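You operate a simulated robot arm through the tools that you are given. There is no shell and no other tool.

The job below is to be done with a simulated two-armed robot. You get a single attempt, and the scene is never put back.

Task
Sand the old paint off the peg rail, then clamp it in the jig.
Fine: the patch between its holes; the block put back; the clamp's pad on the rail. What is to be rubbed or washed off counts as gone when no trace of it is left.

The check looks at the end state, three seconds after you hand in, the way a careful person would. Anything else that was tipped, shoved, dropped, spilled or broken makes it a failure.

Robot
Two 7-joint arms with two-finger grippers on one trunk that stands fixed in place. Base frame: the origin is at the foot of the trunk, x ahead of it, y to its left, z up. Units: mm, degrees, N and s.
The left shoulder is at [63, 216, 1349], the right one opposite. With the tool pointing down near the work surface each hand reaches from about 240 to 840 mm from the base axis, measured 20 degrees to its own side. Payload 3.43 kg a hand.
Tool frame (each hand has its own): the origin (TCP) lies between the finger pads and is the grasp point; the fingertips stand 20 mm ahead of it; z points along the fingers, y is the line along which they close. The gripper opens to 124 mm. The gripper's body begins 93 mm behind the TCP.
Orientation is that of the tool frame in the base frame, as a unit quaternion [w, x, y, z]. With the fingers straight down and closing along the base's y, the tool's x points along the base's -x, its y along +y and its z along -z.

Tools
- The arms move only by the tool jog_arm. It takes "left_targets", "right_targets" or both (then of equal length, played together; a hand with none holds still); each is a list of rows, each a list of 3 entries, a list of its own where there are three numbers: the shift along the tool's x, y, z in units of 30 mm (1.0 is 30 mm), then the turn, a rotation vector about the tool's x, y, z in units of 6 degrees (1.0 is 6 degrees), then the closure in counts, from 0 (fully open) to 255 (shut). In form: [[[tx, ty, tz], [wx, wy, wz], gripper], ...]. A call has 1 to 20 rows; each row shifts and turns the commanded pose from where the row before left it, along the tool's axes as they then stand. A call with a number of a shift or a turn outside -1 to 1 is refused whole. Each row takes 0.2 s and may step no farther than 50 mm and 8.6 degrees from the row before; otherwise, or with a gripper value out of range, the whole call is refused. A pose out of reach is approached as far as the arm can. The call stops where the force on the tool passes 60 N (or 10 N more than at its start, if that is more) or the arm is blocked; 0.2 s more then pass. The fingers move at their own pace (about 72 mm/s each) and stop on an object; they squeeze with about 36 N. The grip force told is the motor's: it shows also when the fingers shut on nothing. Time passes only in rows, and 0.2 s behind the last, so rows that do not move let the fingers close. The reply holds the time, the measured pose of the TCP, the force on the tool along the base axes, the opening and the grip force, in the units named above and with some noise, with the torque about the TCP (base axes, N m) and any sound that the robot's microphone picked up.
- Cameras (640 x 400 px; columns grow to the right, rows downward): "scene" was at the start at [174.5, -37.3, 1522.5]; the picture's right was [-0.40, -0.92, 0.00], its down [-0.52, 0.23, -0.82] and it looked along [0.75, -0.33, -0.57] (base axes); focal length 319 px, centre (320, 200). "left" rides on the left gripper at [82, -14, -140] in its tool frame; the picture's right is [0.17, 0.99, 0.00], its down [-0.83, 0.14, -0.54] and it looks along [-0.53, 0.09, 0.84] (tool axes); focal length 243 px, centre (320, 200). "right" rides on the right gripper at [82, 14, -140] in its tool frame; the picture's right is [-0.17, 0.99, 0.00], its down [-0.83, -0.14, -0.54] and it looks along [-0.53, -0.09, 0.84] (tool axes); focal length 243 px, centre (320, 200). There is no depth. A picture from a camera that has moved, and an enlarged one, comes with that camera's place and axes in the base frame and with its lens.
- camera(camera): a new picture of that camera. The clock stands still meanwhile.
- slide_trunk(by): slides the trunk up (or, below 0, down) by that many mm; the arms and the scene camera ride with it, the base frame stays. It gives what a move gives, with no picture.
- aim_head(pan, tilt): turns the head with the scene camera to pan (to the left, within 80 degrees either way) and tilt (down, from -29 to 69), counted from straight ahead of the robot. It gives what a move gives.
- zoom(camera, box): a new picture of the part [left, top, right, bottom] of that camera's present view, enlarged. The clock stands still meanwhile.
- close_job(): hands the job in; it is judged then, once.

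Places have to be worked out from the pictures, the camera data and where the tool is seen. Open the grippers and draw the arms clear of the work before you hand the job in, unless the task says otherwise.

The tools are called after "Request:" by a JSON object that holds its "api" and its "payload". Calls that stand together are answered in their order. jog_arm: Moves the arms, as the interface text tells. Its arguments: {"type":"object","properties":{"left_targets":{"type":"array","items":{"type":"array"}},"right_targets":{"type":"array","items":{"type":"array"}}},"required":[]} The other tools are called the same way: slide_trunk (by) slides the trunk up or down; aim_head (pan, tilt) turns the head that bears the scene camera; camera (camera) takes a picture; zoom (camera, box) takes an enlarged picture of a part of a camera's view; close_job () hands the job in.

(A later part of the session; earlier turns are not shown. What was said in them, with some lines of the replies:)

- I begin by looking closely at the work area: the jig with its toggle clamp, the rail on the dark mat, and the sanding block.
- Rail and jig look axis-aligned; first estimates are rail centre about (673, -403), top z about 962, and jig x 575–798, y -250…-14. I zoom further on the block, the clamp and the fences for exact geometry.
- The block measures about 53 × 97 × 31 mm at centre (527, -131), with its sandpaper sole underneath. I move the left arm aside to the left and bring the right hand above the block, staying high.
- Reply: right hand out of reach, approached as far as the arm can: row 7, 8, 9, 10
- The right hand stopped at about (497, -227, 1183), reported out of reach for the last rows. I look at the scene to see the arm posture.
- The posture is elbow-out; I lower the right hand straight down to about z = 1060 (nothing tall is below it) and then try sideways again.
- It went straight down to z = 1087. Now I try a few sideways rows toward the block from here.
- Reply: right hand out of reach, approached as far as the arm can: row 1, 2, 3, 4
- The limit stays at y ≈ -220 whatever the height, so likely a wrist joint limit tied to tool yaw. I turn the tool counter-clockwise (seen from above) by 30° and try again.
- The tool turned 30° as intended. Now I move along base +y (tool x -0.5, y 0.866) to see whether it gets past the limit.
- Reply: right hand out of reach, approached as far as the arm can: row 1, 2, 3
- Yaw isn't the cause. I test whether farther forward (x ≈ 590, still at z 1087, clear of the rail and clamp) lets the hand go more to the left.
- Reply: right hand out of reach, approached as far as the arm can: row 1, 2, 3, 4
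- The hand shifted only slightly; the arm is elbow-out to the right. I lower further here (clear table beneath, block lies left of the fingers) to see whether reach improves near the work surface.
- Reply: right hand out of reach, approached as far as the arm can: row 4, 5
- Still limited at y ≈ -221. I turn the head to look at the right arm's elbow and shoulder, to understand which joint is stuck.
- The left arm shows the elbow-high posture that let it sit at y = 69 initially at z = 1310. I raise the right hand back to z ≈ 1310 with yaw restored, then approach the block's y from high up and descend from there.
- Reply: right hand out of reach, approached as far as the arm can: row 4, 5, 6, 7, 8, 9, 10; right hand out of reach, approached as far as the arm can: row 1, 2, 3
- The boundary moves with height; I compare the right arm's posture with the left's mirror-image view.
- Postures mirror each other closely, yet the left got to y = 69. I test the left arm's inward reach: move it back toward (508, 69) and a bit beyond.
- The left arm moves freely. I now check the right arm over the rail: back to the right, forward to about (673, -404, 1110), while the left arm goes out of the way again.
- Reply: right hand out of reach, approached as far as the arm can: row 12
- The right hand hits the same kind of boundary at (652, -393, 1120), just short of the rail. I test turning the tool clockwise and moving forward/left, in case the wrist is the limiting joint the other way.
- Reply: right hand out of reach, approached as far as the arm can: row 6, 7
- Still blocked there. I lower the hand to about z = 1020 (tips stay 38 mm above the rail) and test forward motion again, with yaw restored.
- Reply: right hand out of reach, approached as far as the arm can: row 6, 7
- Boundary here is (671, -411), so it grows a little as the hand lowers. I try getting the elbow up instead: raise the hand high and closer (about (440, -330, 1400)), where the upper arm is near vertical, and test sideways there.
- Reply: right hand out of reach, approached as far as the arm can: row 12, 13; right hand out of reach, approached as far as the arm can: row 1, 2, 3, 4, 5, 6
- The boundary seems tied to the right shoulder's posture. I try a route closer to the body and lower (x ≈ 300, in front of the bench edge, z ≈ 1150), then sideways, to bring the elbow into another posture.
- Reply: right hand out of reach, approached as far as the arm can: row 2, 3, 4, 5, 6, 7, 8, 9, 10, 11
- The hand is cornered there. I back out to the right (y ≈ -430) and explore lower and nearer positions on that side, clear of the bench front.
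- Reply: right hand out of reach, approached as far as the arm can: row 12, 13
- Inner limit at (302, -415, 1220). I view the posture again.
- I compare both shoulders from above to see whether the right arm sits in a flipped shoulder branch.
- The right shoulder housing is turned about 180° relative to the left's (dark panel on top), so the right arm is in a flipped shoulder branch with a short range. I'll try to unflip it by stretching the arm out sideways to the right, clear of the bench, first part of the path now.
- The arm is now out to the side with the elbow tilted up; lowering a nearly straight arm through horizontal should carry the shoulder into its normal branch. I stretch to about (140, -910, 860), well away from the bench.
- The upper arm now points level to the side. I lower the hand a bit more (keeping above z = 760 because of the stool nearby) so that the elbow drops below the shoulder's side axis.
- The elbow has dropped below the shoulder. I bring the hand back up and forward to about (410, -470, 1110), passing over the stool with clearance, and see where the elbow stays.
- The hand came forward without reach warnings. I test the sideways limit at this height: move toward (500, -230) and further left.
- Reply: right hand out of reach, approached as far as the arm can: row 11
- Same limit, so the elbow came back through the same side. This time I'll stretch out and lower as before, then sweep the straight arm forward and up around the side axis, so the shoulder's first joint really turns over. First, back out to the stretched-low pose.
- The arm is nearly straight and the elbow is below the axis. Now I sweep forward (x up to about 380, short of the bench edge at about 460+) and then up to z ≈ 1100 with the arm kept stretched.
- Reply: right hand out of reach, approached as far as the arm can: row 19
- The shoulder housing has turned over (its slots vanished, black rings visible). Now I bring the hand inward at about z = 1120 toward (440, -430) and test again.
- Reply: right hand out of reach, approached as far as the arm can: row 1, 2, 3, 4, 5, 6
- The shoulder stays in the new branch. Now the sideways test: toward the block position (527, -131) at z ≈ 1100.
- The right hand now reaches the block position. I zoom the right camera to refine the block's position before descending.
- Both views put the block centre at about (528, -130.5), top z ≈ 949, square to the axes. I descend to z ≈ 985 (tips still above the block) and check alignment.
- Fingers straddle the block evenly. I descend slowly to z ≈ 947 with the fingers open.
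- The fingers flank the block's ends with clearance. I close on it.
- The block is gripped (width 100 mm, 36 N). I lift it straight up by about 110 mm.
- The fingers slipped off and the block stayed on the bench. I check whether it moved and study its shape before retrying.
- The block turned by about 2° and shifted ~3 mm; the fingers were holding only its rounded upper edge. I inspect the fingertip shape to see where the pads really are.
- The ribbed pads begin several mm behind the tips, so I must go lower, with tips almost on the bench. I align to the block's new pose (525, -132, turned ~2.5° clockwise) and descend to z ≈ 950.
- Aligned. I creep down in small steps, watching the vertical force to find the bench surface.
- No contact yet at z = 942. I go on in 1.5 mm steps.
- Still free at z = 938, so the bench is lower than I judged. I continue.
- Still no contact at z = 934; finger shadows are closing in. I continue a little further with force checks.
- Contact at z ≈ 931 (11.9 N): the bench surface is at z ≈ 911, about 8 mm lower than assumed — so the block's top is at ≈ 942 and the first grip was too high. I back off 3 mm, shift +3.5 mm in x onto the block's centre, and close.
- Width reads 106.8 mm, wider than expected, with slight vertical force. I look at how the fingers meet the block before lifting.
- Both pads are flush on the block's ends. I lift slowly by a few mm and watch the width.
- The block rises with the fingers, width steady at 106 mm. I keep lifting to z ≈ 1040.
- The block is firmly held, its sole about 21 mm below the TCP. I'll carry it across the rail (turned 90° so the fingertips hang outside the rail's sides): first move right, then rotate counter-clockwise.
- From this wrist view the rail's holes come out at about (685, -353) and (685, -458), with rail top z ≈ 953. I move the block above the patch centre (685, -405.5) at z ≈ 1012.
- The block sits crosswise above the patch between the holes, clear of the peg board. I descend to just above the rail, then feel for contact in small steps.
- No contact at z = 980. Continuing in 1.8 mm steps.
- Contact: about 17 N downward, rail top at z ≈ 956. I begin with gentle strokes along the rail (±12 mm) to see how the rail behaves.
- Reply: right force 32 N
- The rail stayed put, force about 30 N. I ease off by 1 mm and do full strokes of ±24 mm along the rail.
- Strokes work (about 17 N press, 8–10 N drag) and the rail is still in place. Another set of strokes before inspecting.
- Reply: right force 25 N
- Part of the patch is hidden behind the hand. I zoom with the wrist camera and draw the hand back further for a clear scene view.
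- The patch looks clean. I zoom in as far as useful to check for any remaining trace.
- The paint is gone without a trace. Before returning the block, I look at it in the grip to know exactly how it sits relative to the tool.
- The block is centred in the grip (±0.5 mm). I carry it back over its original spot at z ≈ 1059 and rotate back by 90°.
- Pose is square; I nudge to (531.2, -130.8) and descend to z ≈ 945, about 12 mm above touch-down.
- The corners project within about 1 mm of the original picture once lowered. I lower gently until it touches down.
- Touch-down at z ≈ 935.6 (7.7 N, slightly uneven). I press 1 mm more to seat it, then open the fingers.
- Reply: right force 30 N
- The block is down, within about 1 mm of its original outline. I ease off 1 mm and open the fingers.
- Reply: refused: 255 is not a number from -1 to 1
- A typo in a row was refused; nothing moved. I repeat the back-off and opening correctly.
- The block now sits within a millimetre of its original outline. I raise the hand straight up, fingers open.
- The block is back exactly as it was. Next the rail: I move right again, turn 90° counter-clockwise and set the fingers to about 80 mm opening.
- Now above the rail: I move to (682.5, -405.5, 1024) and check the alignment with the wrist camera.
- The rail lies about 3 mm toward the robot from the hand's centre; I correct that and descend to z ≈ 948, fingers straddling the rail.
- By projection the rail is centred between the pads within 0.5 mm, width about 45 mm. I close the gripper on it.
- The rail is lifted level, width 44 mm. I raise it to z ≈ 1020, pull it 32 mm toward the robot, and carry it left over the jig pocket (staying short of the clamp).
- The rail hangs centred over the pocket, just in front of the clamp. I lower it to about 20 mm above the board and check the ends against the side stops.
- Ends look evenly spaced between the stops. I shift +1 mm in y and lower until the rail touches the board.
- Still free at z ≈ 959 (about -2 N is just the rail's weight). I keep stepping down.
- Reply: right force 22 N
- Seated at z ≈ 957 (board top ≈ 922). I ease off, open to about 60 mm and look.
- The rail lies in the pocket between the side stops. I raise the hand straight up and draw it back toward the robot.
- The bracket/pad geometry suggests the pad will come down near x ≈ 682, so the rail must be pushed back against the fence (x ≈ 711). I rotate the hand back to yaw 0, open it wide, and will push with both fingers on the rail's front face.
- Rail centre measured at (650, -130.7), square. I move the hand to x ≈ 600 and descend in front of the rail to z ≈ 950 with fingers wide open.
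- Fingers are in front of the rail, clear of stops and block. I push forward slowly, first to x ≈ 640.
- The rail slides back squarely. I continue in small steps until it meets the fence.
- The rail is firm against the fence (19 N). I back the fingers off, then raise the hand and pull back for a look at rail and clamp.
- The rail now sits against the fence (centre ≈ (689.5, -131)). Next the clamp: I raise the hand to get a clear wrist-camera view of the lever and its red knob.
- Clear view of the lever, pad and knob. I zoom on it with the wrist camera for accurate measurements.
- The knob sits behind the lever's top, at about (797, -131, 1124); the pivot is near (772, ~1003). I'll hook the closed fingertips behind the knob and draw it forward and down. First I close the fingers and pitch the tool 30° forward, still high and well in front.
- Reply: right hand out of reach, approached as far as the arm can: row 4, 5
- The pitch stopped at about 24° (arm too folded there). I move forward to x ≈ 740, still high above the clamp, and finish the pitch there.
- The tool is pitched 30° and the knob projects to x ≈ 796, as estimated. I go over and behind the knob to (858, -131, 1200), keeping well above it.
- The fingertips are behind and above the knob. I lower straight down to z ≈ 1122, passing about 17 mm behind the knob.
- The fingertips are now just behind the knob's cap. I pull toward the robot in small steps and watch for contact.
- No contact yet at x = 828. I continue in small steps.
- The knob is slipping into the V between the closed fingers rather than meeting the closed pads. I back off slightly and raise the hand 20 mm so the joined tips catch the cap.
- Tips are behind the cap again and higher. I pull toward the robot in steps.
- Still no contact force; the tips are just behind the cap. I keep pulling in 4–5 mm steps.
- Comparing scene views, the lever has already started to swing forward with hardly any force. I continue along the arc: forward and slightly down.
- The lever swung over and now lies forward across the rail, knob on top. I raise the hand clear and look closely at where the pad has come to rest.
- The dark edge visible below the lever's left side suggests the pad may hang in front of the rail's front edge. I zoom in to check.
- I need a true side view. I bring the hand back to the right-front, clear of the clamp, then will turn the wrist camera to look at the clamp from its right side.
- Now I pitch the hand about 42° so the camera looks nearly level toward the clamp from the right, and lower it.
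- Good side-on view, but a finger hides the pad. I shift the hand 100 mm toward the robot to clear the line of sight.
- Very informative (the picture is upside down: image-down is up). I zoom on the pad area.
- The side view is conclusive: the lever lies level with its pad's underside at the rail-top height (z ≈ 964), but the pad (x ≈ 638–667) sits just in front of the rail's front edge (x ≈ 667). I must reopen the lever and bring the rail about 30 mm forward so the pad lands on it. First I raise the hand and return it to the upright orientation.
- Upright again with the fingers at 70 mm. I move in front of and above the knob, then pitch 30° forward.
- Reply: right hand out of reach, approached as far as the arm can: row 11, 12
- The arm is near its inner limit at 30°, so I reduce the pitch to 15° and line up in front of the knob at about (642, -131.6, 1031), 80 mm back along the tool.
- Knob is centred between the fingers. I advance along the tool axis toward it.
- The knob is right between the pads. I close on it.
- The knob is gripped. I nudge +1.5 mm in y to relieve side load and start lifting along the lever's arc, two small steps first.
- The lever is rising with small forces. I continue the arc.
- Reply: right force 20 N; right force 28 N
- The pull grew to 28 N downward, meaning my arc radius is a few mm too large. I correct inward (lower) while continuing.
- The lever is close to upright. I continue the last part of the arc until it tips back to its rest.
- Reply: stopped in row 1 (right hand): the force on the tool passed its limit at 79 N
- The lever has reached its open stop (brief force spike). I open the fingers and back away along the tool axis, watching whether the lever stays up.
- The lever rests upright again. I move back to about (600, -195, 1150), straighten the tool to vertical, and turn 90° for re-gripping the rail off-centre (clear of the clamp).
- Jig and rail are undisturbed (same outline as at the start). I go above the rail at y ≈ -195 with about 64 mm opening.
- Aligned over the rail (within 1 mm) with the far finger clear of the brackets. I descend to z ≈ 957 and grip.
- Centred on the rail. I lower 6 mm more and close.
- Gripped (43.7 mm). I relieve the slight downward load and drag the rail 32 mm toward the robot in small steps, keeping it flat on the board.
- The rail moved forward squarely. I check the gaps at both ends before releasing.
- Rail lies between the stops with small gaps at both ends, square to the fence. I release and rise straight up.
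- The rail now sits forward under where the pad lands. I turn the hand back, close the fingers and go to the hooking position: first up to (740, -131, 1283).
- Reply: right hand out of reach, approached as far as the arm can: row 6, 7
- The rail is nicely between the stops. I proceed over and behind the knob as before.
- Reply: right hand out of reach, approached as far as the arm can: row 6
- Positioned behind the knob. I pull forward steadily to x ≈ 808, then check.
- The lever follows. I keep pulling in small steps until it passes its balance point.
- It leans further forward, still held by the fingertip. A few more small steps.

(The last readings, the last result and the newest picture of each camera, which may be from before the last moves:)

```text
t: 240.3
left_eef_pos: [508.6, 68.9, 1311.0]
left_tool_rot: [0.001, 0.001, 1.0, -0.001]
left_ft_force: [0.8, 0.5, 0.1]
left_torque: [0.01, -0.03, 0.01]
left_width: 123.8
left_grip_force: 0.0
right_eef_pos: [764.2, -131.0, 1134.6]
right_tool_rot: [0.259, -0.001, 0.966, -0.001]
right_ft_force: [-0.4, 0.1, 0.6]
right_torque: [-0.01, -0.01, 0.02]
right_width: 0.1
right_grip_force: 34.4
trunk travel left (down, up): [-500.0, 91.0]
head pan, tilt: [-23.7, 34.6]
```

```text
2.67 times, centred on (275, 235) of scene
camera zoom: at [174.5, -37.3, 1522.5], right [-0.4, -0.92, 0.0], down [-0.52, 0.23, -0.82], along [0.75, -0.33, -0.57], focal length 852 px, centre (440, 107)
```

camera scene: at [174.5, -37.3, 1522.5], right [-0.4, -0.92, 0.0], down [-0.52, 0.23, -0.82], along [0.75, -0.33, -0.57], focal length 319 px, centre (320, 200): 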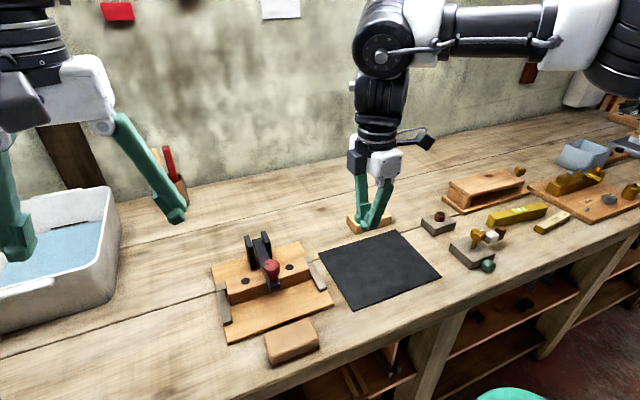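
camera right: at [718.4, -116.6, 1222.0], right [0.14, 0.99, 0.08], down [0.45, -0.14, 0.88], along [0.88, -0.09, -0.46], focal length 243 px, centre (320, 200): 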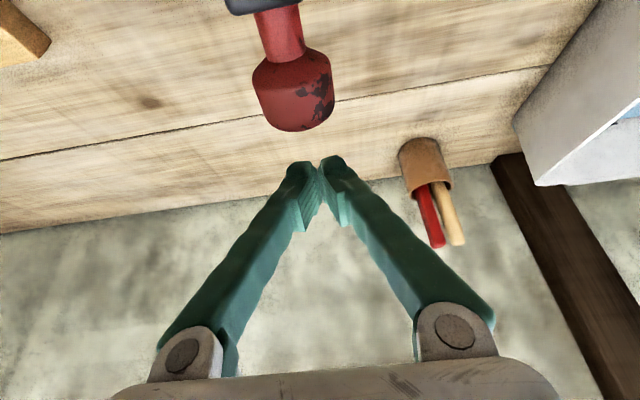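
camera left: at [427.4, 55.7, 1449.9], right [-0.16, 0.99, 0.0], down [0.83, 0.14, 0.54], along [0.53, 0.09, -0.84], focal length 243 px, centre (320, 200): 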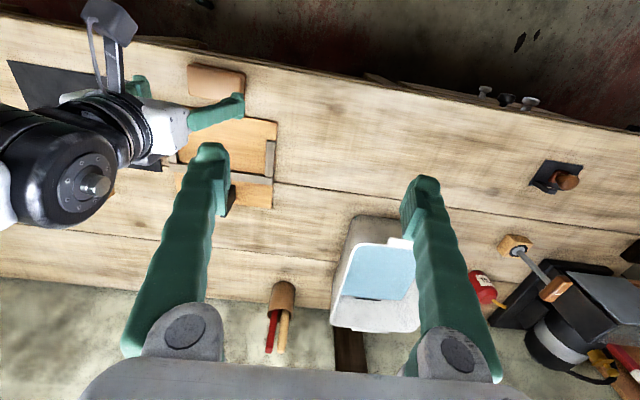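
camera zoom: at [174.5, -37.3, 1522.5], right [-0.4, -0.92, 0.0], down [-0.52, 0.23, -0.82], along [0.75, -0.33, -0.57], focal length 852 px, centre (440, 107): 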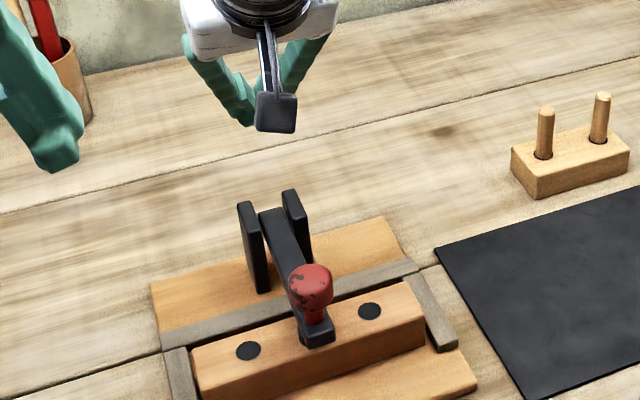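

The lever is down on the rail and the rail did not shift. I withdraw the hand (up, then right-front) to take the side view again.

Request:
{"api": "jog_arm", "payload": {"right_targets": [[[-0.444, 0, -0.77], [0, 0, 0], 255], [[-0.444, 0, -0.77], [0, 0, 0], 255], [[-0.444, 0, -0.77], [0, 0, 0], 255], [[0.718, -0.771, -0.174], [0, 0, 0], 255], [[0.718, -0.771, -0.174], [0, 0, 0], 255], [[0.718, -0.771, -0.174], [0, 0, 0], 255], [[0.718, -0.771, -0.174], [0, 0, 0], 255], [[0.718, -0.771, -0.174], [0, 0, 0], 255], [[0.718, -0.771, -0.174], [0, 0, 0], 255], [[0.718, -0.771, -0.174], [0, 0, 0], 255], [[0.718, -0.771, -0.174], [0, 0, 0], 255], [[0, 0, 0], [0, 1, 0], 255], [[0, 0, 0], [0, 1, 0], 255], [[0, 0, 0], [0, 1, 0], 255], [[0, 0, 0], [0, 1, 0], 255], [[0, 0, 0], [0, 1, 0], 255], [[0, 0, 0], [0, 0, 0], 255]]}}

Request:
{"api": "jog_arm", "payload": {"right_targets": [[[0, 0, 0], [0, 0, -1], 255], [[0, 0, 0], [0, 0, -1], 255], [[0, 0, 0], [0, 0, -1], 255], [[0, 0, 0], [0, 0, -1], 255], [[0, 0, 0], [0, 0, -1], 255], [[0, 0, 0], [0, 0, -1], 255], [[0, 0, 0], [0, 0, -1], 255], [[0, 0, 0], [0, 0, -1], 255], [[0, 0, 0], [0, 0, -1], 255], [[0, 0, 0], [0, 0, -1], 255], [[0, 0, 0], [0, 0, -1], 255], [[0, 0, 0], [0, 0, -1], 255], [[0, 0, 0], [0, 0, -1], 255], [[0, 0, 0], [0, 0, -1], 255], [[0, 0, 0], [0, 0, -1], 255], [[0, 0, 0], [0, 0, 0], 255]]}}

```text
t: 243.9
left_eef_pos: [509.4, 68.4, 1311.8]
left_tool_rot: [0.001, 0.001, 1.0, 0.0]
left_ft_force: [0.4, 0.3, -0.3]
left_torque: [0.01, 0.0, 0.01]
left_width: 123.9
left_grip_force: 0.0
right_eef_pos: [594.4, -315.0, 1165.2]
right_tool_rot: [0.0, -0.001, 1.0, -0.002]
right_ft_force: [0.2, 0.2, -0.6]
right_torque: [0.02, -0.03, -0.04]
right_width: 0.0
right_grip_force: 34.2
trunk travel left (down, up): [-500.0, 91.0]
head pan, tilt: [-23.7, 34.6]
```

```text
t: 247.3
left_eef_pos: [510.2, 68.9, 1310.2]
left_tool_rot: [0.001, 0.0, 1.0, -0.001]
left_ft_force: [-0.7, -1.1, 0.1]
left_torque: [0.03, -0.01, -0.04]
left_width: 123.5
left_grip_force: 0.1
right_eef_pos: [593.8, -315.4, 1164.6]
right_tool_rot: [0.001, 0.707, -0.707, 0.001]
right_ft_force: [-1.0, -0.5, 0.2]
right_torque: [0.0, 0.03, -0.02]
right_width: 0.2
right_grip_force: 34.6
trunk travel left (down, up): [-500.0, 91.0]
head pan, tilt: [-23.7, 34.6]
```

Request:
{"api": "jog_arm", "payload": {"right_targets": [[[0, 0, 0], [0, -1, 0], 255], [[0, 0, 0], [0, -1, 0], 255], [[0, 0, 0], [0, -1, 0], 255], [[0, 0, 0], [0, -1, 0], 255], [[0, 0, 0], [0, -1, 0], 255], [[0, 0, 0], [0, -1, 0], 255], [[0, 0, 0], [0, -1, 0], 255], [[0.58, 0.707, 0.644], [0, 0, 0], 255], [[0.58, 0.707, 0.644], [0, 0, 0], 255], [[0.58, 0.707, 0.644], [0, 0, 0], 255], [[0.58, 0.707, 0.644], [0, 0, 0], 255], [[0.58, 0.707, 0.644], [0, 0, 0], 255], [[0, 0, 0], [0, 0, 0], 255]]}}

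Request:
{"api": "zoom", "payload": {"camera": "right", "box": [120, 90, 300, 270]}}

Request:
{"api": "zoom", "payload": {"camera": "right", "box": [190, 150, 260, 215]}}

Request:
{"api": "zoom", "payload": {"camera": "scene", "box": [200, 210, 340, 350]}}

```text
t: 250.1
left_eef_pos: [510.1, 69.8, 1310.8]
left_tool_rot: [0.0, 0.001, 1.0, -0.001]
left_ft_force: [1.1, -0.1, 0.6]
left_torque: [-0.01, 0.01, 0.03]
left_width: 124.0
left_grip_force: 0.1
right_eef_pos: [489.6, -314.8, 1035.2]
right_tool_rot: [-0.252, 0.661, -0.66, -0.253]
right_ft_force: [0.2, -0.1, -0.6]
right_torque: [0.01, -0.02, 0.05]
right_width: 0.0
right_grip_force: 34.4
trunk travel left (down, up): [-500.0, 91.0]
head pan, tilt: [-23.7, 34.6]
```

```text
2.22 times, centred on (210, 180) of right
camera zoom: at [476.2, -470.4, 1083.5], right [-0.99, 0.12, 0.11], down [0.14, 0.26, 0.96], along [0.09, 0.96, -0.27], focal length 539 px, centre (564, 244)
```

zoom: 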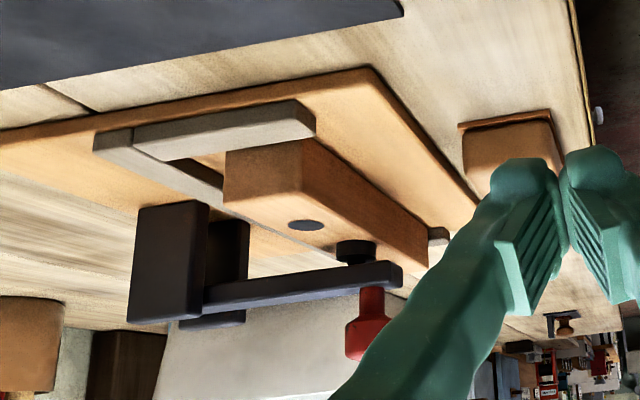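

```text
6.15 times, centred on (225, 182) of right
camera zoom: at [476.2, -470.4, 1083.5], right [-0.99, 0.12, 0.11], down [0.14, 0.26, 0.96], along [0.09, 0.96, -0.27], focal length 1493 px, centre (905, 308)
```

zoom: 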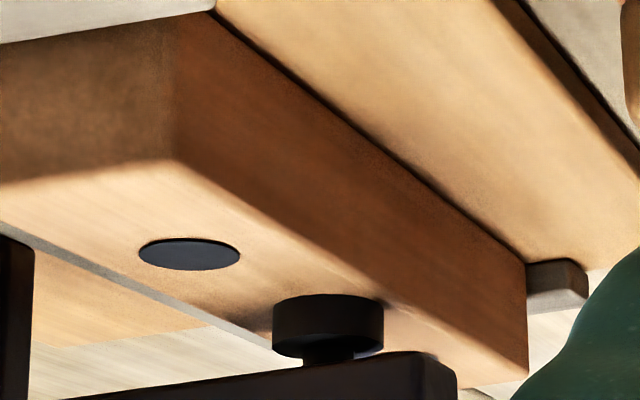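

```text
2.86 times, centred on (270, 280) of scene
camera zoom: at [174.8, -36.9, 1522.5], right [-0.4, -0.92, 0.0], down [-0.52, 0.23, -0.82], along [0.75, -0.33, -0.57], focal length 913 px, centre (463, -29)
```

zoom: 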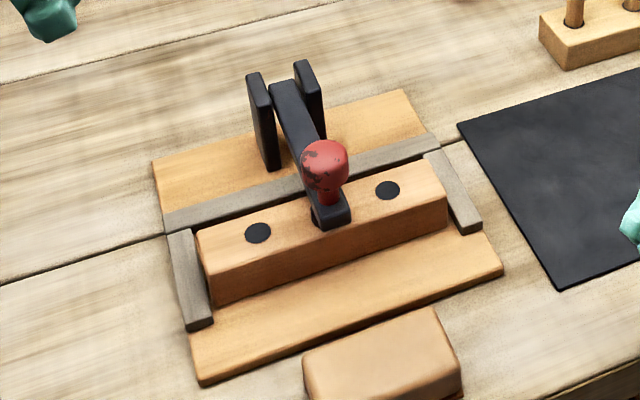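

The side view shows the pad now squarely on the rail's top face (pad x ≈ 638–667, rail x ≈ 636–680), lever level. To make sure it is fully home I'll press gently on the knob from above; first I return the hand upright.

Request:
{"api": "jog_arm", "payload": {"right_targets": [[[-0.557, 0, -0.619], [0, 0, 0], 255], [[-0.557, 0, -0.619], [0, 0, 0], 255], [[-0.557, 0, -0.619], [0, 0, 0], 255], [[-0.557, 0, -0.619], [0, 0, 0], 255], [[-0.2, 0, -0.2], [0, 1, 0], 255], [[0, 0, 0], [0, 1, 0], 255], [[0, 0, 0], [0, 1, 0], 255], [[0, 0, 0], [0, 1, 0], 255], [[0, 0, 0], [0, 1, 0], 255], [[0, 0, 0], [0, 1, 0], 255], [[0, 0, 0], [0, 1, 0], 255], [[0, 0, 0], [0, 0, 0], 255]]}}

Request:
{"api": "jog_arm", "payload": {"right_targets": [[[0, 0, 0], [0, 0, 1], 255], [[0, 0, 0], [0, 0, 1], 255], [[0, 0, 0], [0, 0, 1], 255], [[0, 0, 0], [0, 0, 1], 255], [[0, 0, 0], [0, 0, 1], 255], [[0, 0, 0], [0, 0, 1], 255], [[0, 0, 0], [0, 0, 1], 255], [[0, 0, 0], [0, 0, 1], 255], [[0, 0, 0], [0, 0, 1], 255], [[0, 0, 0], [0, 0, 1], 255], [[0, 0, 0], [0, 0, 1], 255], [[0, 0, 0], [0, 0, 1], 255], [[0, 0, 0], [0, 0, 1], 255], [[0, 0, 0], [0, 0, 1], 255], [[0, 0, 0], [0, 0, 1], 255], [[0, 0, 0], [0, 0, 0], 255]]}}

```text
t: 252.7
left_eef_pos: [510.2, 68.6, 1310.8]
left_tool_rot: [0.001, 0.001, 1.0, 0.0]
left_ft_force: [0.0, 0.0, 1.1]
left_torque: [-0.01, 0.0, 0.04]
left_width: 124.1
left_grip_force: 0.0
right_eef_pos: [487.9, -315.2, 1142.5]
right_tool_rot: [0.0, -0.707, 0.708, -0.001]
right_ft_force: [0.0, -0.7, 0.0]
right_torque: [0.04, 0.01, -0.01]
right_width: 0.0
right_grip_force: 34.3
trunk travel left (down, up): [-500.0, 91.0]
head pan, tilt: [-23.7, 34.6]
```

```text
t: 256.1
left_eef_pos: [509.8, 69.3, 1312.3]
left_tool_rot: [0.001, 0.002, 1.0, -0.001]
left_ft_force: [-0.1, -0.2, -0.4]
left_torque: [0.0, 0.0, -0.02]
left_width: 124.1
left_grip_force: 0.1
right_eef_pos: [487.3, -316.3, 1142.8]
right_tool_rot: [-0.001, 0.0, 1.0, -0.001]
right_ft_force: [0.3, 0.8, 0.6]
right_torque: [0.02, 0.0, 0.04]
right_width: 0.0
right_grip_force: 34.3
trunk travel left (down, up): [-500.0, 91.0]
head pan, tilt: [-23.7, 34.6]
```

Request:
{"api": "jog_arm", "payload": {"right_targets": [[[-0.751, 0.88, 0.1], [0, 0, 0], 255], [[-0.751, 0.88, 0.1], [0, 0, 0], 255], [[-0.751, 0.88, 0.1], [0, 0, 0], 255], [[-0.751, 0.88, 0.1], [0, 0, 0], 255], [[-0.751, 0.88, 0.1], [0, 0, 0], 255], [[-0.751, 0.88, 0.1], [0, 0, 0], 255], [[-0.751, 0.88, 0.1], [0, 0, 0], 255], [[0, 0, 0], [0, 0, 0], 255]]}}

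Request:
{"api": "camera", "payload": {"camera": "right"}}

Request:
{"api": "zoom", "payload": {"camera": "scene", "box": [200, 170, 340, 310]}}

```text
t: 257.9
left_eef_pos: [509.5, 68.1, 1311.8]
left_tool_rot: [0.001, 0.0, 1.0, 0.0]
left_ft_force: [-0.8, 0.5, 0.3]
left_torque: [0.03, 0.03, 0.0]
left_width: 123.8
left_grip_force: 0.1
right_eef_pos: [645.7, -131.7, 1121.4]
right_tool_rot: [0.001, -0.001, 1.0, 0.0]
right_ft_force: [0.0, -0.1, -0.1]
right_torque: [0.01, -0.03, 0.03]
right_width: 0.2
right_grip_force: 34.1
trunk travel left (down, up): [-500.0, 91.0]
head pan, tilt: [-23.7, 34.6]
```

```text
taken
camera right: at [565.9, -117.7, 1261.2], right [0.16, 0.99, 0.0], down [0.83, -0.14, 0.54], along [0.53, -0.09, -0.84], focal length 243 px, centre (320, 200)
```

right: 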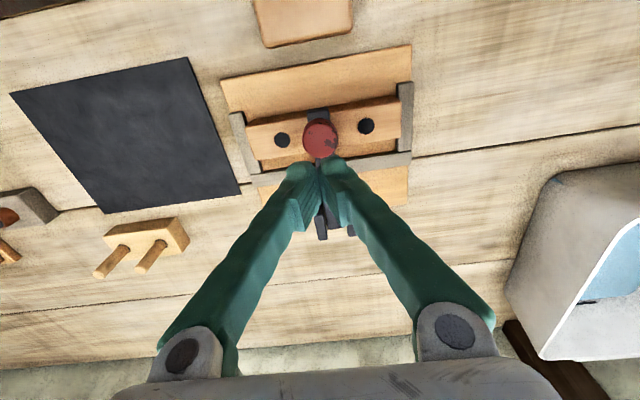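

```text
2.86 times, centred on (270, 240) of scene
camera zoom: at [173.9, -38.3, 1522.6], right [-0.4, -0.92, 0.0], down [-0.52, 0.23, -0.82], along [0.75, -0.33, -0.57], focal length 913 px, centre (463, 86)
```

zoom: 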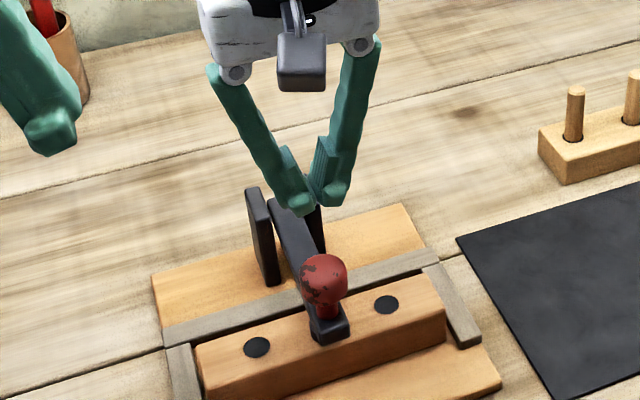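

The knob top is at about x ≈ 640; I shift 5 mm toward the robot and descend until the closed fingertips touch it.

Request:
{"api": "jog_arm", "payload": {"right_targets": [[[0.17, 0, 0.4], [0, 0, 0], 255], [[0, 0, 0.5], [0, 0, 0], 255], [[0, 0, 0.4], [0, 0, 0], 255], [[0, 0, 0], [0, 0, 0], 255]]}}

Request:
{"api": "jog_arm", "payload": {"right_targets": [[[0, 0, 0.12], [0, 0, 0], 255], [[0, 0, 0.12], [0, 0, 0], 255], [[0, 0, 0], [0, 0, 0], 255]]}}

Request:
{"api": "jog_arm", "payload": {"right_targets": [[[0, 0, 0.1], [0, 0, 0], 255], [[0, 0, 0], [0, 0, 0], 255]]}}

```text
t: 258.9
left_eef_pos: [509.4, 69.5, 1311.6]
left_tool_rot: [0.0, 0.001, 1.0, -0.002]
left_ft_force: [0.1, 0.0, -0.3]
left_torque: [0.0, -0.01, -0.01]
left_width: 123.8
left_grip_force: 0.0
right_eef_pos: [640.7, -131.3, 1081.7]
right_tool_rot: [0.0, -0.001, 1.0, 0.0]
right_ft_force: [0.5, 0.0, -0.5]
right_torque: [0.02, 0.02, 0.03]
right_width: 0.0
right_grip_force: 34.0
trunk travel left (down, up): [-500.0, 91.0]
head pan, tilt: [-23.7, 34.6]
```

```text
t: 259.7
left_eef_pos: [509.4, 68.8, 1311.2]
left_tool_rot: [0.0, 0.001, 1.0, 0.0]
left_ft_force: [0.3, -0.2, 0.9]
left_torque: [0.0, -0.02, 0.02]
left_width: 123.9
left_grip_force: 0.1
right_eef_pos: [641.4, -130.8, 1076.3]
right_tool_rot: [0.0, -0.001, 1.0, -0.001]
right_ft_force: [0.3, -0.1, -0.8]
right_torque: [-0.03, 0.0, -0.02]
right_width: 0.0
right_grip_force: 34.0
trunk travel left (down, up): [-500.0, 91.0]
head pan, tilt: [-23.7, 34.6]
```

```text
t: 260.3
left_eef_pos: [508.1, 69.2, 1311.6]
left_tool_rot: [0.001, 0.002, 1.0, -0.001]
left_ft_force: [-0.3, 1.0, 0.7]
left_torque: [-0.01, -0.03, -0.01]
left_width: 124.3
left_grip_force: 0.0
right_eef_pos: [640.9, -132.0, 1072.8]
right_tool_rot: [0.001, 0.0, 1.0, -0.001]
right_ft_force: [0.6, 0.3, -0.4]
right_torque: [0.0, -0.02, 0.01]
right_width: 0.0
right_grip_force: 34.4
trunk travel left (down, up): [-500.0, 91.0]
head pan, tilt: [-23.7, 34.6]
```

Not touching yet at z ≈ 1073. Continuing in 2–3 mm steps.

Request:
{"api": "jog_arm", "payload": {"right_targets": [[[0, 0, 0.08], [0, 0, 0], 255], [[0, 0, 0], [0, 0, 0], 255]]}}

Request:
{"api": "jog_arm", "payload": {"right_targets": [[[0, 0, 0.08], [0, 0, 0], 255], [[0, 0, 0], [0, 0, 0], 255]]}}

Request:
{"api": "jog_arm", "payload": {"right_targets": [[[0, 0, 0.06], [0, 0, 0], 255], [[0, 0, 0], [0, 0, 0], 255]]}}

Request:
{"api": "camera", "payload": {"camera": "right"}}

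```text
t: 260.9
left_eef_pos: [510.3, 68.5, 1311.0]
left_tool_rot: [0.002, 0.001, 1.0, -0.001]
left_ft_force: [-0.6, 0.0, 0.4]
left_torque: [0.01, 0.04, 0.0]
left_width: 124.1
left_grip_force: 0.1
right_eef_pos: [641.1, -131.2, 1071.0]
right_tool_rot: [0.0, -0.001, 1.0, -0.002]
right_ft_force: [-0.4, 0.4, 0.7]
right_torque: [0.02, 0.01, 0.01]
right_width: 0.0
right_grip_force: 34.1
trunk travel left (down, up): [-500.0, 91.0]
head pan, tilt: [-23.7, 34.6]
```

```text
t: 261.5
left_eef_pos: [509.9, 68.8, 1311.9]
left_tool_rot: [0.001, 0.001, 1.0, -0.001]
left_ft_force: [0.2, -0.6, -0.2]
left_torque: [0.0, 0.0, -0.01]
left_width: 124.3
left_grip_force: 0.1
right_eef_pos: [642.0, -131.3, 1068.8]
right_tool_rot: [0.0, -0.001, 1.0, -0.001]
right_ft_force: [0.0, 0.4, -0.4]
right_torque: [0.01, -0.04, -0.03]
right_width: 0.4
right_grip_force: 34.4
trunk travel left (down, up): [-500.0, 91.0]
head pan, tilt: [-23.7, 34.6]
```

```text
t: 262.1
left_eef_pos: [509.9, 68.6, 1311.5]
left_tool_rot: [0.001, 0.002, 1.0, 0.0]
left_ft_force: [-1.0, 1.0, 0.2]
left_torque: [0.0, 0.01, 0.0]
left_width: 124.0
left_grip_force: 0.0
right_eef_pos: [640.4, -130.7, 1065.7]
right_tool_rot: [0.001, 0.0, 1.0, -0.001]
right_ft_force: [-0.1, 0.7, -0.3]
right_torque: [-0.01, -0.01, -0.02]
right_width: 0.0
right_grip_force: 34.5
trunk travel left (down, up): [-500.0, 91.0]
head pan, tilt: [-23.7, 34.6]
```

```text
taken
camera right: at [560.8, -116.6, 1205.7], right [0.16, 0.99, 0.0], down [0.83, -0.14, 0.54], along [0.53, -0.09, -0.84], focal length 243 px, centre (320, 200)
```

right: 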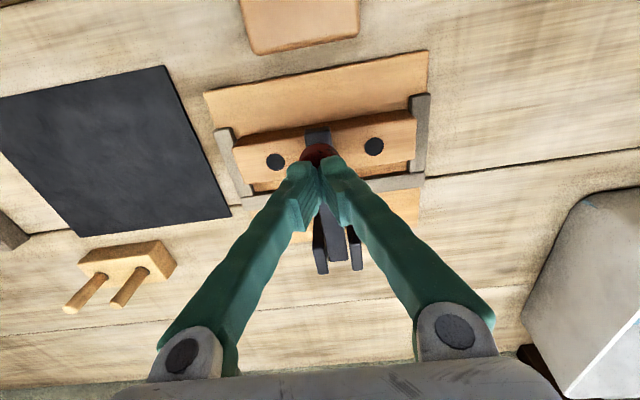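

The tips are just over the knob. A few more small steps.

Request:
{"api": "jog_arm", "payload": {"right_targets": [[[0, 0, 0.06], [0, 0, 0], 255], [[0, 0, 0], [0, 0, 0], 255]]}}

Request:
{"api": "jog_arm", "payload": {"right_targets": [[[0, 0, 0.06], [0, 0, 0], 255], [[0, 0, 0], [0, 0, 0], 255]]}}

Request:
{"api": "jog_arm", "payload": {"right_targets": [[[0, 0, 0.05], [0, 0, 0], 255], [[0, 0, 0], [0, 0, 0], 255]]}}

```text
t: 262.7
left_eef_pos: [509.4, 69.2, 1311.5]
left_tool_rot: [0.002, 0.002, 1.0, -0.001]
left_ft_force: [-0.8, -0.3, 0.5]
left_torque: [0.01, -0.04, -0.01]
left_width: 123.9
left_grip_force: 0.1
right_eef_pos: [642.5, -130.7, 1065.4]
right_tool_rot: [0.0, -0.001, 1.0, -0.001]
right_ft_force: [-0.4, -0.6, -1.2]
right_torque: [0.0, -0.01, -0.06]
right_width: 0.0
right_grip_force: 34.4
trunk travel left (down, up): [-500.0, 91.0]
head pan, tilt: [-23.7, 34.6]
```

```text
t: 263.3
left_eef_pos: [509.6, 68.4, 1312.2]
left_tool_rot: [0.001, 0.001, 1.0, -0.001]
left_ft_force: [0.3, 0.6, -0.3]
left_torque: [0.0, 0.02, 0.01]
left_width: 124.2
left_grip_force: 0.0
right_eef_pos: [640.6, -129.8, 1062.9]
right_tool_rot: [0.001, -0.001, 1.0, -0.001]
right_ft_force: [0.8, 0.8, -0.7]
right_torque: [0.0, -0.02, 0.0]
right_width: 0.2
right_grip_force: 34.5
trunk travel left (down, up): [-500.0, 91.0]
head pan, tilt: [-23.7, 34.6]
```

```text
t: 263.9
left_eef_pos: [509.0, 68.3, 1311.0]
left_tool_rot: [0.001, 0.001, 1.0, 0.0]
left_ft_force: [-0.2, 0.2, 0.0]
left_torque: [0.0, -0.02, 0.02]
left_width: 124.0
left_grip_force: 0.1
right_eef_pos: [641.3, -130.2, 1061.4]
right_tool_rot: [0.0, 0.0, 1.0, -0.002]
right_ft_force: [0.1, 0.3, 3.6]
right_torque: [0.01, -0.02, 0.0]
right_width: 0.0
right_grip_force: 34.4
trunk travel left (down, up): [-500.0, 91.0]
head pan, tilt: [-23.7, 34.6]
```

Contact with the knob top (3.6 N). I press a little further to about 15–20 N.

Request:
{"api": "jog_arm", "payload": {"right_targets": [[[0, 0, 0.05], [0, 0, 0], 255], [[0, 0, 0], [0, 0, 0], 255]]}}

Request:
{"api": "zoom", "payload": {"camera": "scene", "box": [240, 230, 320, 310]}}

```text
t: 264.5
left_eef_pos: [509.2, 69.7, 1313.0]
left_tool_rot: [0.001, 0.001, 1.0, -0.001]
left_ft_force: [-0.1, 0.0, 0.1]
left_torque: [0.01, 0.02, 0.02]
left_width: 124.0
left_grip_force: 0.0
right_eef_pos: [642.6, -131.5, 1060.7]
right_tool_rot: [0.002, 0.0, 1.0, -0.001]
right_ft_force: [-0.1, -0.5, 13.4]
right_torque: [0.04, 0.01, 0.02]
right_width: 0.0
right_grip_force: 33.8
trunk travel left (down, up): [-500.0, 91.0]
head pan, tilt: [-23.7, 34.6]
```

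```text
5.00 times, centred on (280, 270) of scene
camera zoom: at [173.2, -37.0, 1522.8], right [-0.4, -0.92, 0.0], down [-0.52, 0.23, -0.82], along [0.75, -0.33, -0.57], focal length 1597 px, centre (520, -150)
```

zoom: 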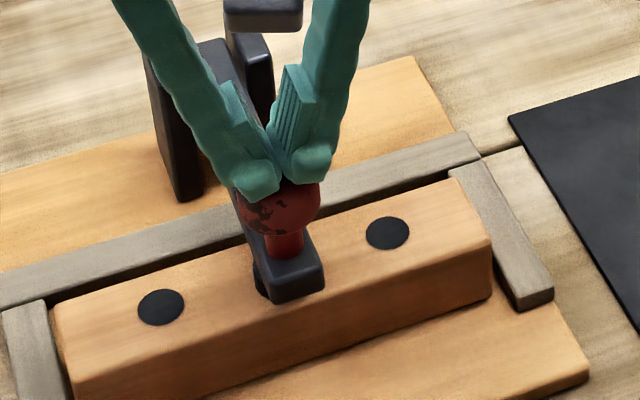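

The lever is firm under 13 N: fully home, pad on the rail. I lift off straight up, open the gripper and withdraw to the side.

Request:
{"api": "jog_arm", "payload": {"right_targets": [[[0, 0, -0.2], [0, 0, 0], 255], [[0, 0, -0.8], [0, 0, 0], 255], [[0, 0, -0.9], [0, 0, 0], 255], [[0, 0, -0.9], [0, 0, 0], 255], [[0.6, -0.6, -0.9], [0, 0, 0], 255], [[0.8, -0.8, -0.6], [0, 0, 0], 255], [[0.8, -0.8, -0.5], [0, 0, 0], 200], [[0.8, -0.9, -0.5], [0, 0, 0], 0], [[0.8, -0.9, -0.5], [0, 0, 0], 0], [[0.8, -0.9, -0.3], [0, 0, 0], 0], [[0.6, -0.9, -0.3], [0, 0, 0], 0], [[0.5, -0.9, -0.3], [0, 0, 0], 0], [[0.5, -0.9, -0.3], [0, 0, 0], 0], [[0.4, -0.9, -0.2], [0, 0, 0], 0], [[0.3, -0.9, 0], [0, 0, 0], 0], [[0, 0, 0], [0, 0, 0], 0]]}}

Request:
{"api": "camera", "payload": {"camera": "scene"}}

Request:
{"api": "zoom", "payload": {"camera": "scene", "box": [200, 210, 340, 370]}}

```text
t: 267.9
left_eef_pos: [509.1, 69.5, 1311.2]
left_tool_rot: [0.001, 0.001, 1.0, -0.001]
left_ft_force: [-0.5, 0.2, 0.8]
left_torque: [-0.01, -0.03, -0.02]
left_width: 123.9
left_grip_force: 0.0
right_eef_pos: [455.2, -392.5, 1244.8]
right_tool_rot: [0.0, -0.001, 1.0, -0.001]
right_ft_force: [-0.1, 0.4, 0.0]
right_torque: [-0.03, 0.01, 0.0]
right_width: 124.0
right_grip_force: 0.2
right hand out of reach, approached as far as the arm can: row 14, 15
trunk travel left (down, up): [-500.0, 91.0]
head pan, tilt: [-23.7, 34.6]
```

```text
taken
camera scene: at [174.0, -36.6, 1522.6], right [-0.4, -0.92, 0.0], down [-0.52, 0.23, -0.82], along [0.75, -0.33, -0.57], focal length 319 px, centre (320, 200)
```

scene: 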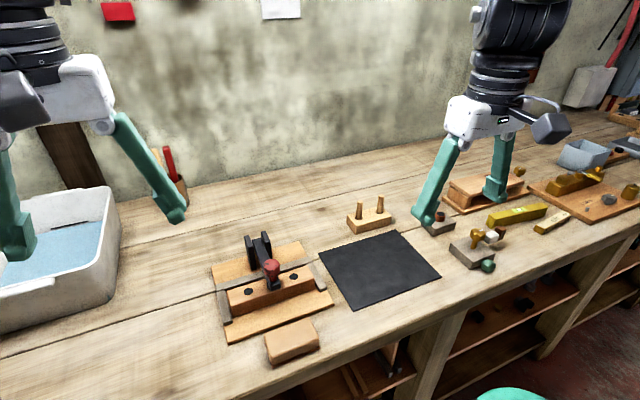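

```text
2.50 times, centred on (270, 290) of scene
camera zoom: at [174.0, -36.6, 1522.6], right [-0.4, -0.92, 0.0], down [-0.52, 0.23, -0.82], along [0.75, -0.33, -0.57], focal length 798 px, centre (445, -25)
```

zoom: 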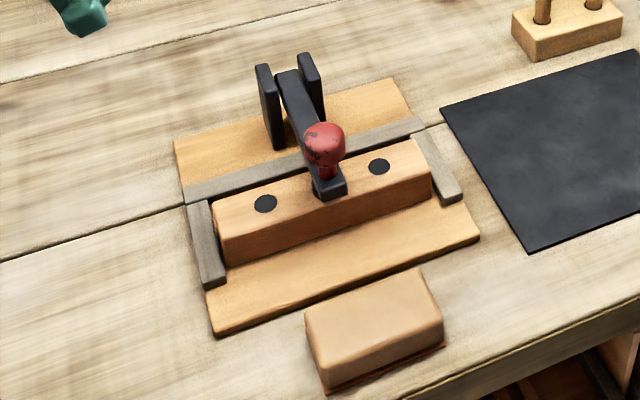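

Everything is in place. Final checks: the rail's top for paint traces, the block's outline, and the other items.

Request:
{"api": "zoom", "payload": {"camera": "scene", "box": [225, 255, 325, 325]}}

Request:
{"api": "zoom", "payload": {"camera": "scene", "box": [250, 305, 340, 370]}}

Request:
{"api": "camera", "payload": {"camera": "right"}}

Request:
{"api": "zoom", "payload": {"camera": "scene", "box": [410, 150, 640, 290]}}

```text
5.71 times, centred on (275, 290) of scene
camera zoom: at [174.0, -36.6, 1522.6], right [-0.4, -0.92, 0.0], down [-0.52, 0.23, -0.82], along [0.75, -0.33, -0.57], focal length 1825 px, centre (577, -314)
```

zoom: 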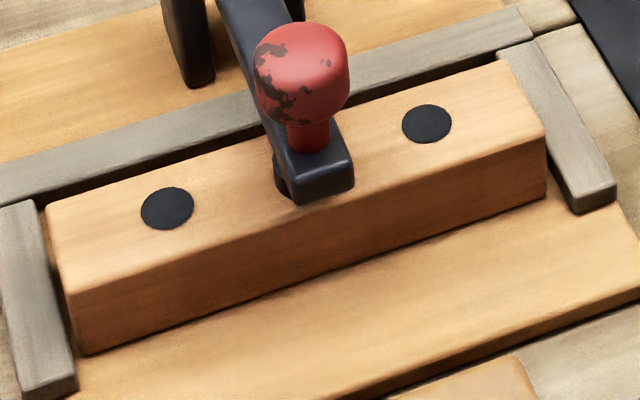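

```text
6.15 times, centred on (295, 338) of scene
camera zoom: at [174.0, -36.6, 1522.6], right [-0.4, -0.92, 0.0], down [-0.52, 0.23, -0.82], along [0.75, -0.33, -0.57], focal length 1966 px, centre (474, -646)
```

zoom: 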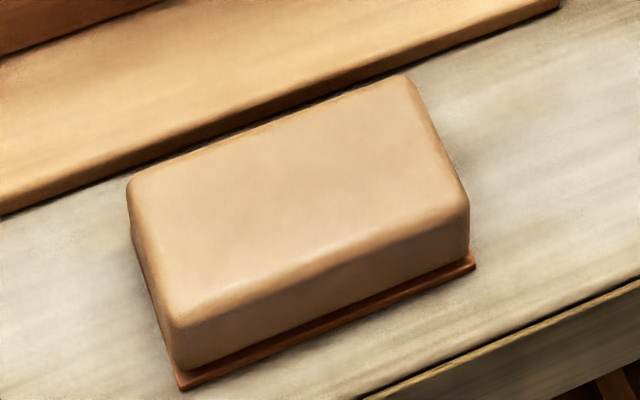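

```text
taken
camera right: at [373.7, -378.0, 1384.8], right [0.16, 0.99, 0.0], down [0.83, -0.14, 0.54], along [0.53, -0.09, -0.84], focal length 243 px, centre (320, 200)
```

right: 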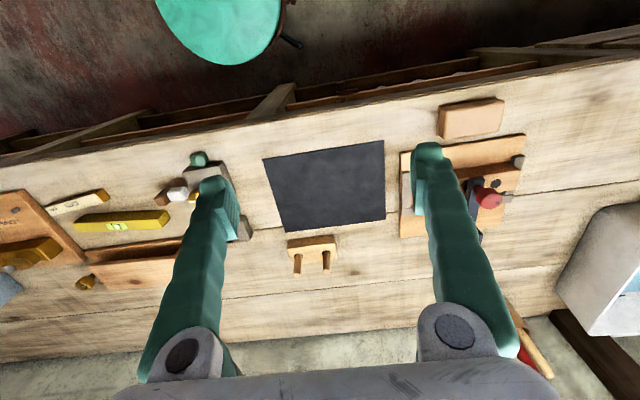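

```text
2.78 times, centred on (525, 220) of scene
camera zoom: at [174.0, -36.6, 1522.6], right [-0.4, -0.92, 0.0], down [-0.52, 0.23, -0.82], along [0.75, -0.33, -0.57], focal length 889 px, centre (-250, 144)
```

zoom: 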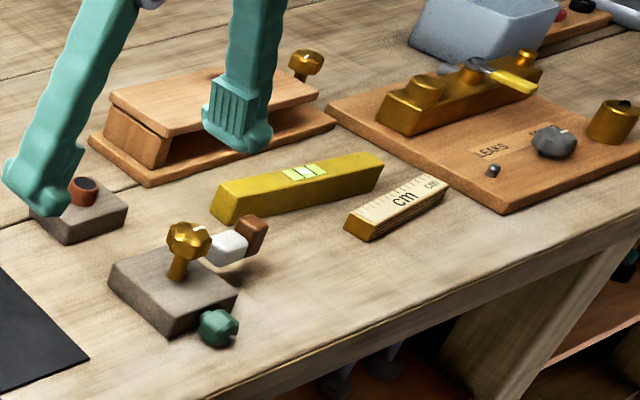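

The rail is clean, the block is back in its original outline, the clamp's pad rests on the rail between the holes, nothing else has moved, and both open grippers are clear. I hand the job in.

Request:
{"api": "close_job", "payload": {}}

```text
The job is handed in.
```

The job is handed in. The paint is sanded off and the rail is clamped in the jig, but the rail does not touch the back fence.

- **Sanding:** I sanded the patch between the holes, and close-up pictures show no trace of paint left.
- **Block:** It is back in its original place to within about 1 mm. My first grip slipped and turned it slightly, so I set it back by matching its outline in the first picture.
- **Clamp:** The pad rests fully on the rail's top. It stayed firm when I pressed the knob with about 13 N.
- **Rail position:** Against the fence, the pad came down just in front of the rail. I reopened the clamp and drew the rail forward, so it now sits about 30 mm off the fence, square and between the side stops. The pad is about 6 mm off the rail's centre line, toward the front.
- **Force spike:** While I was reopening the clamp, the lever hit its stop and the force passed its limit (79 N). Afterwards the jig and rail were where they had been.

In the last pictures nothing else on the bench had moved, and both grippers were open and clear of the work.
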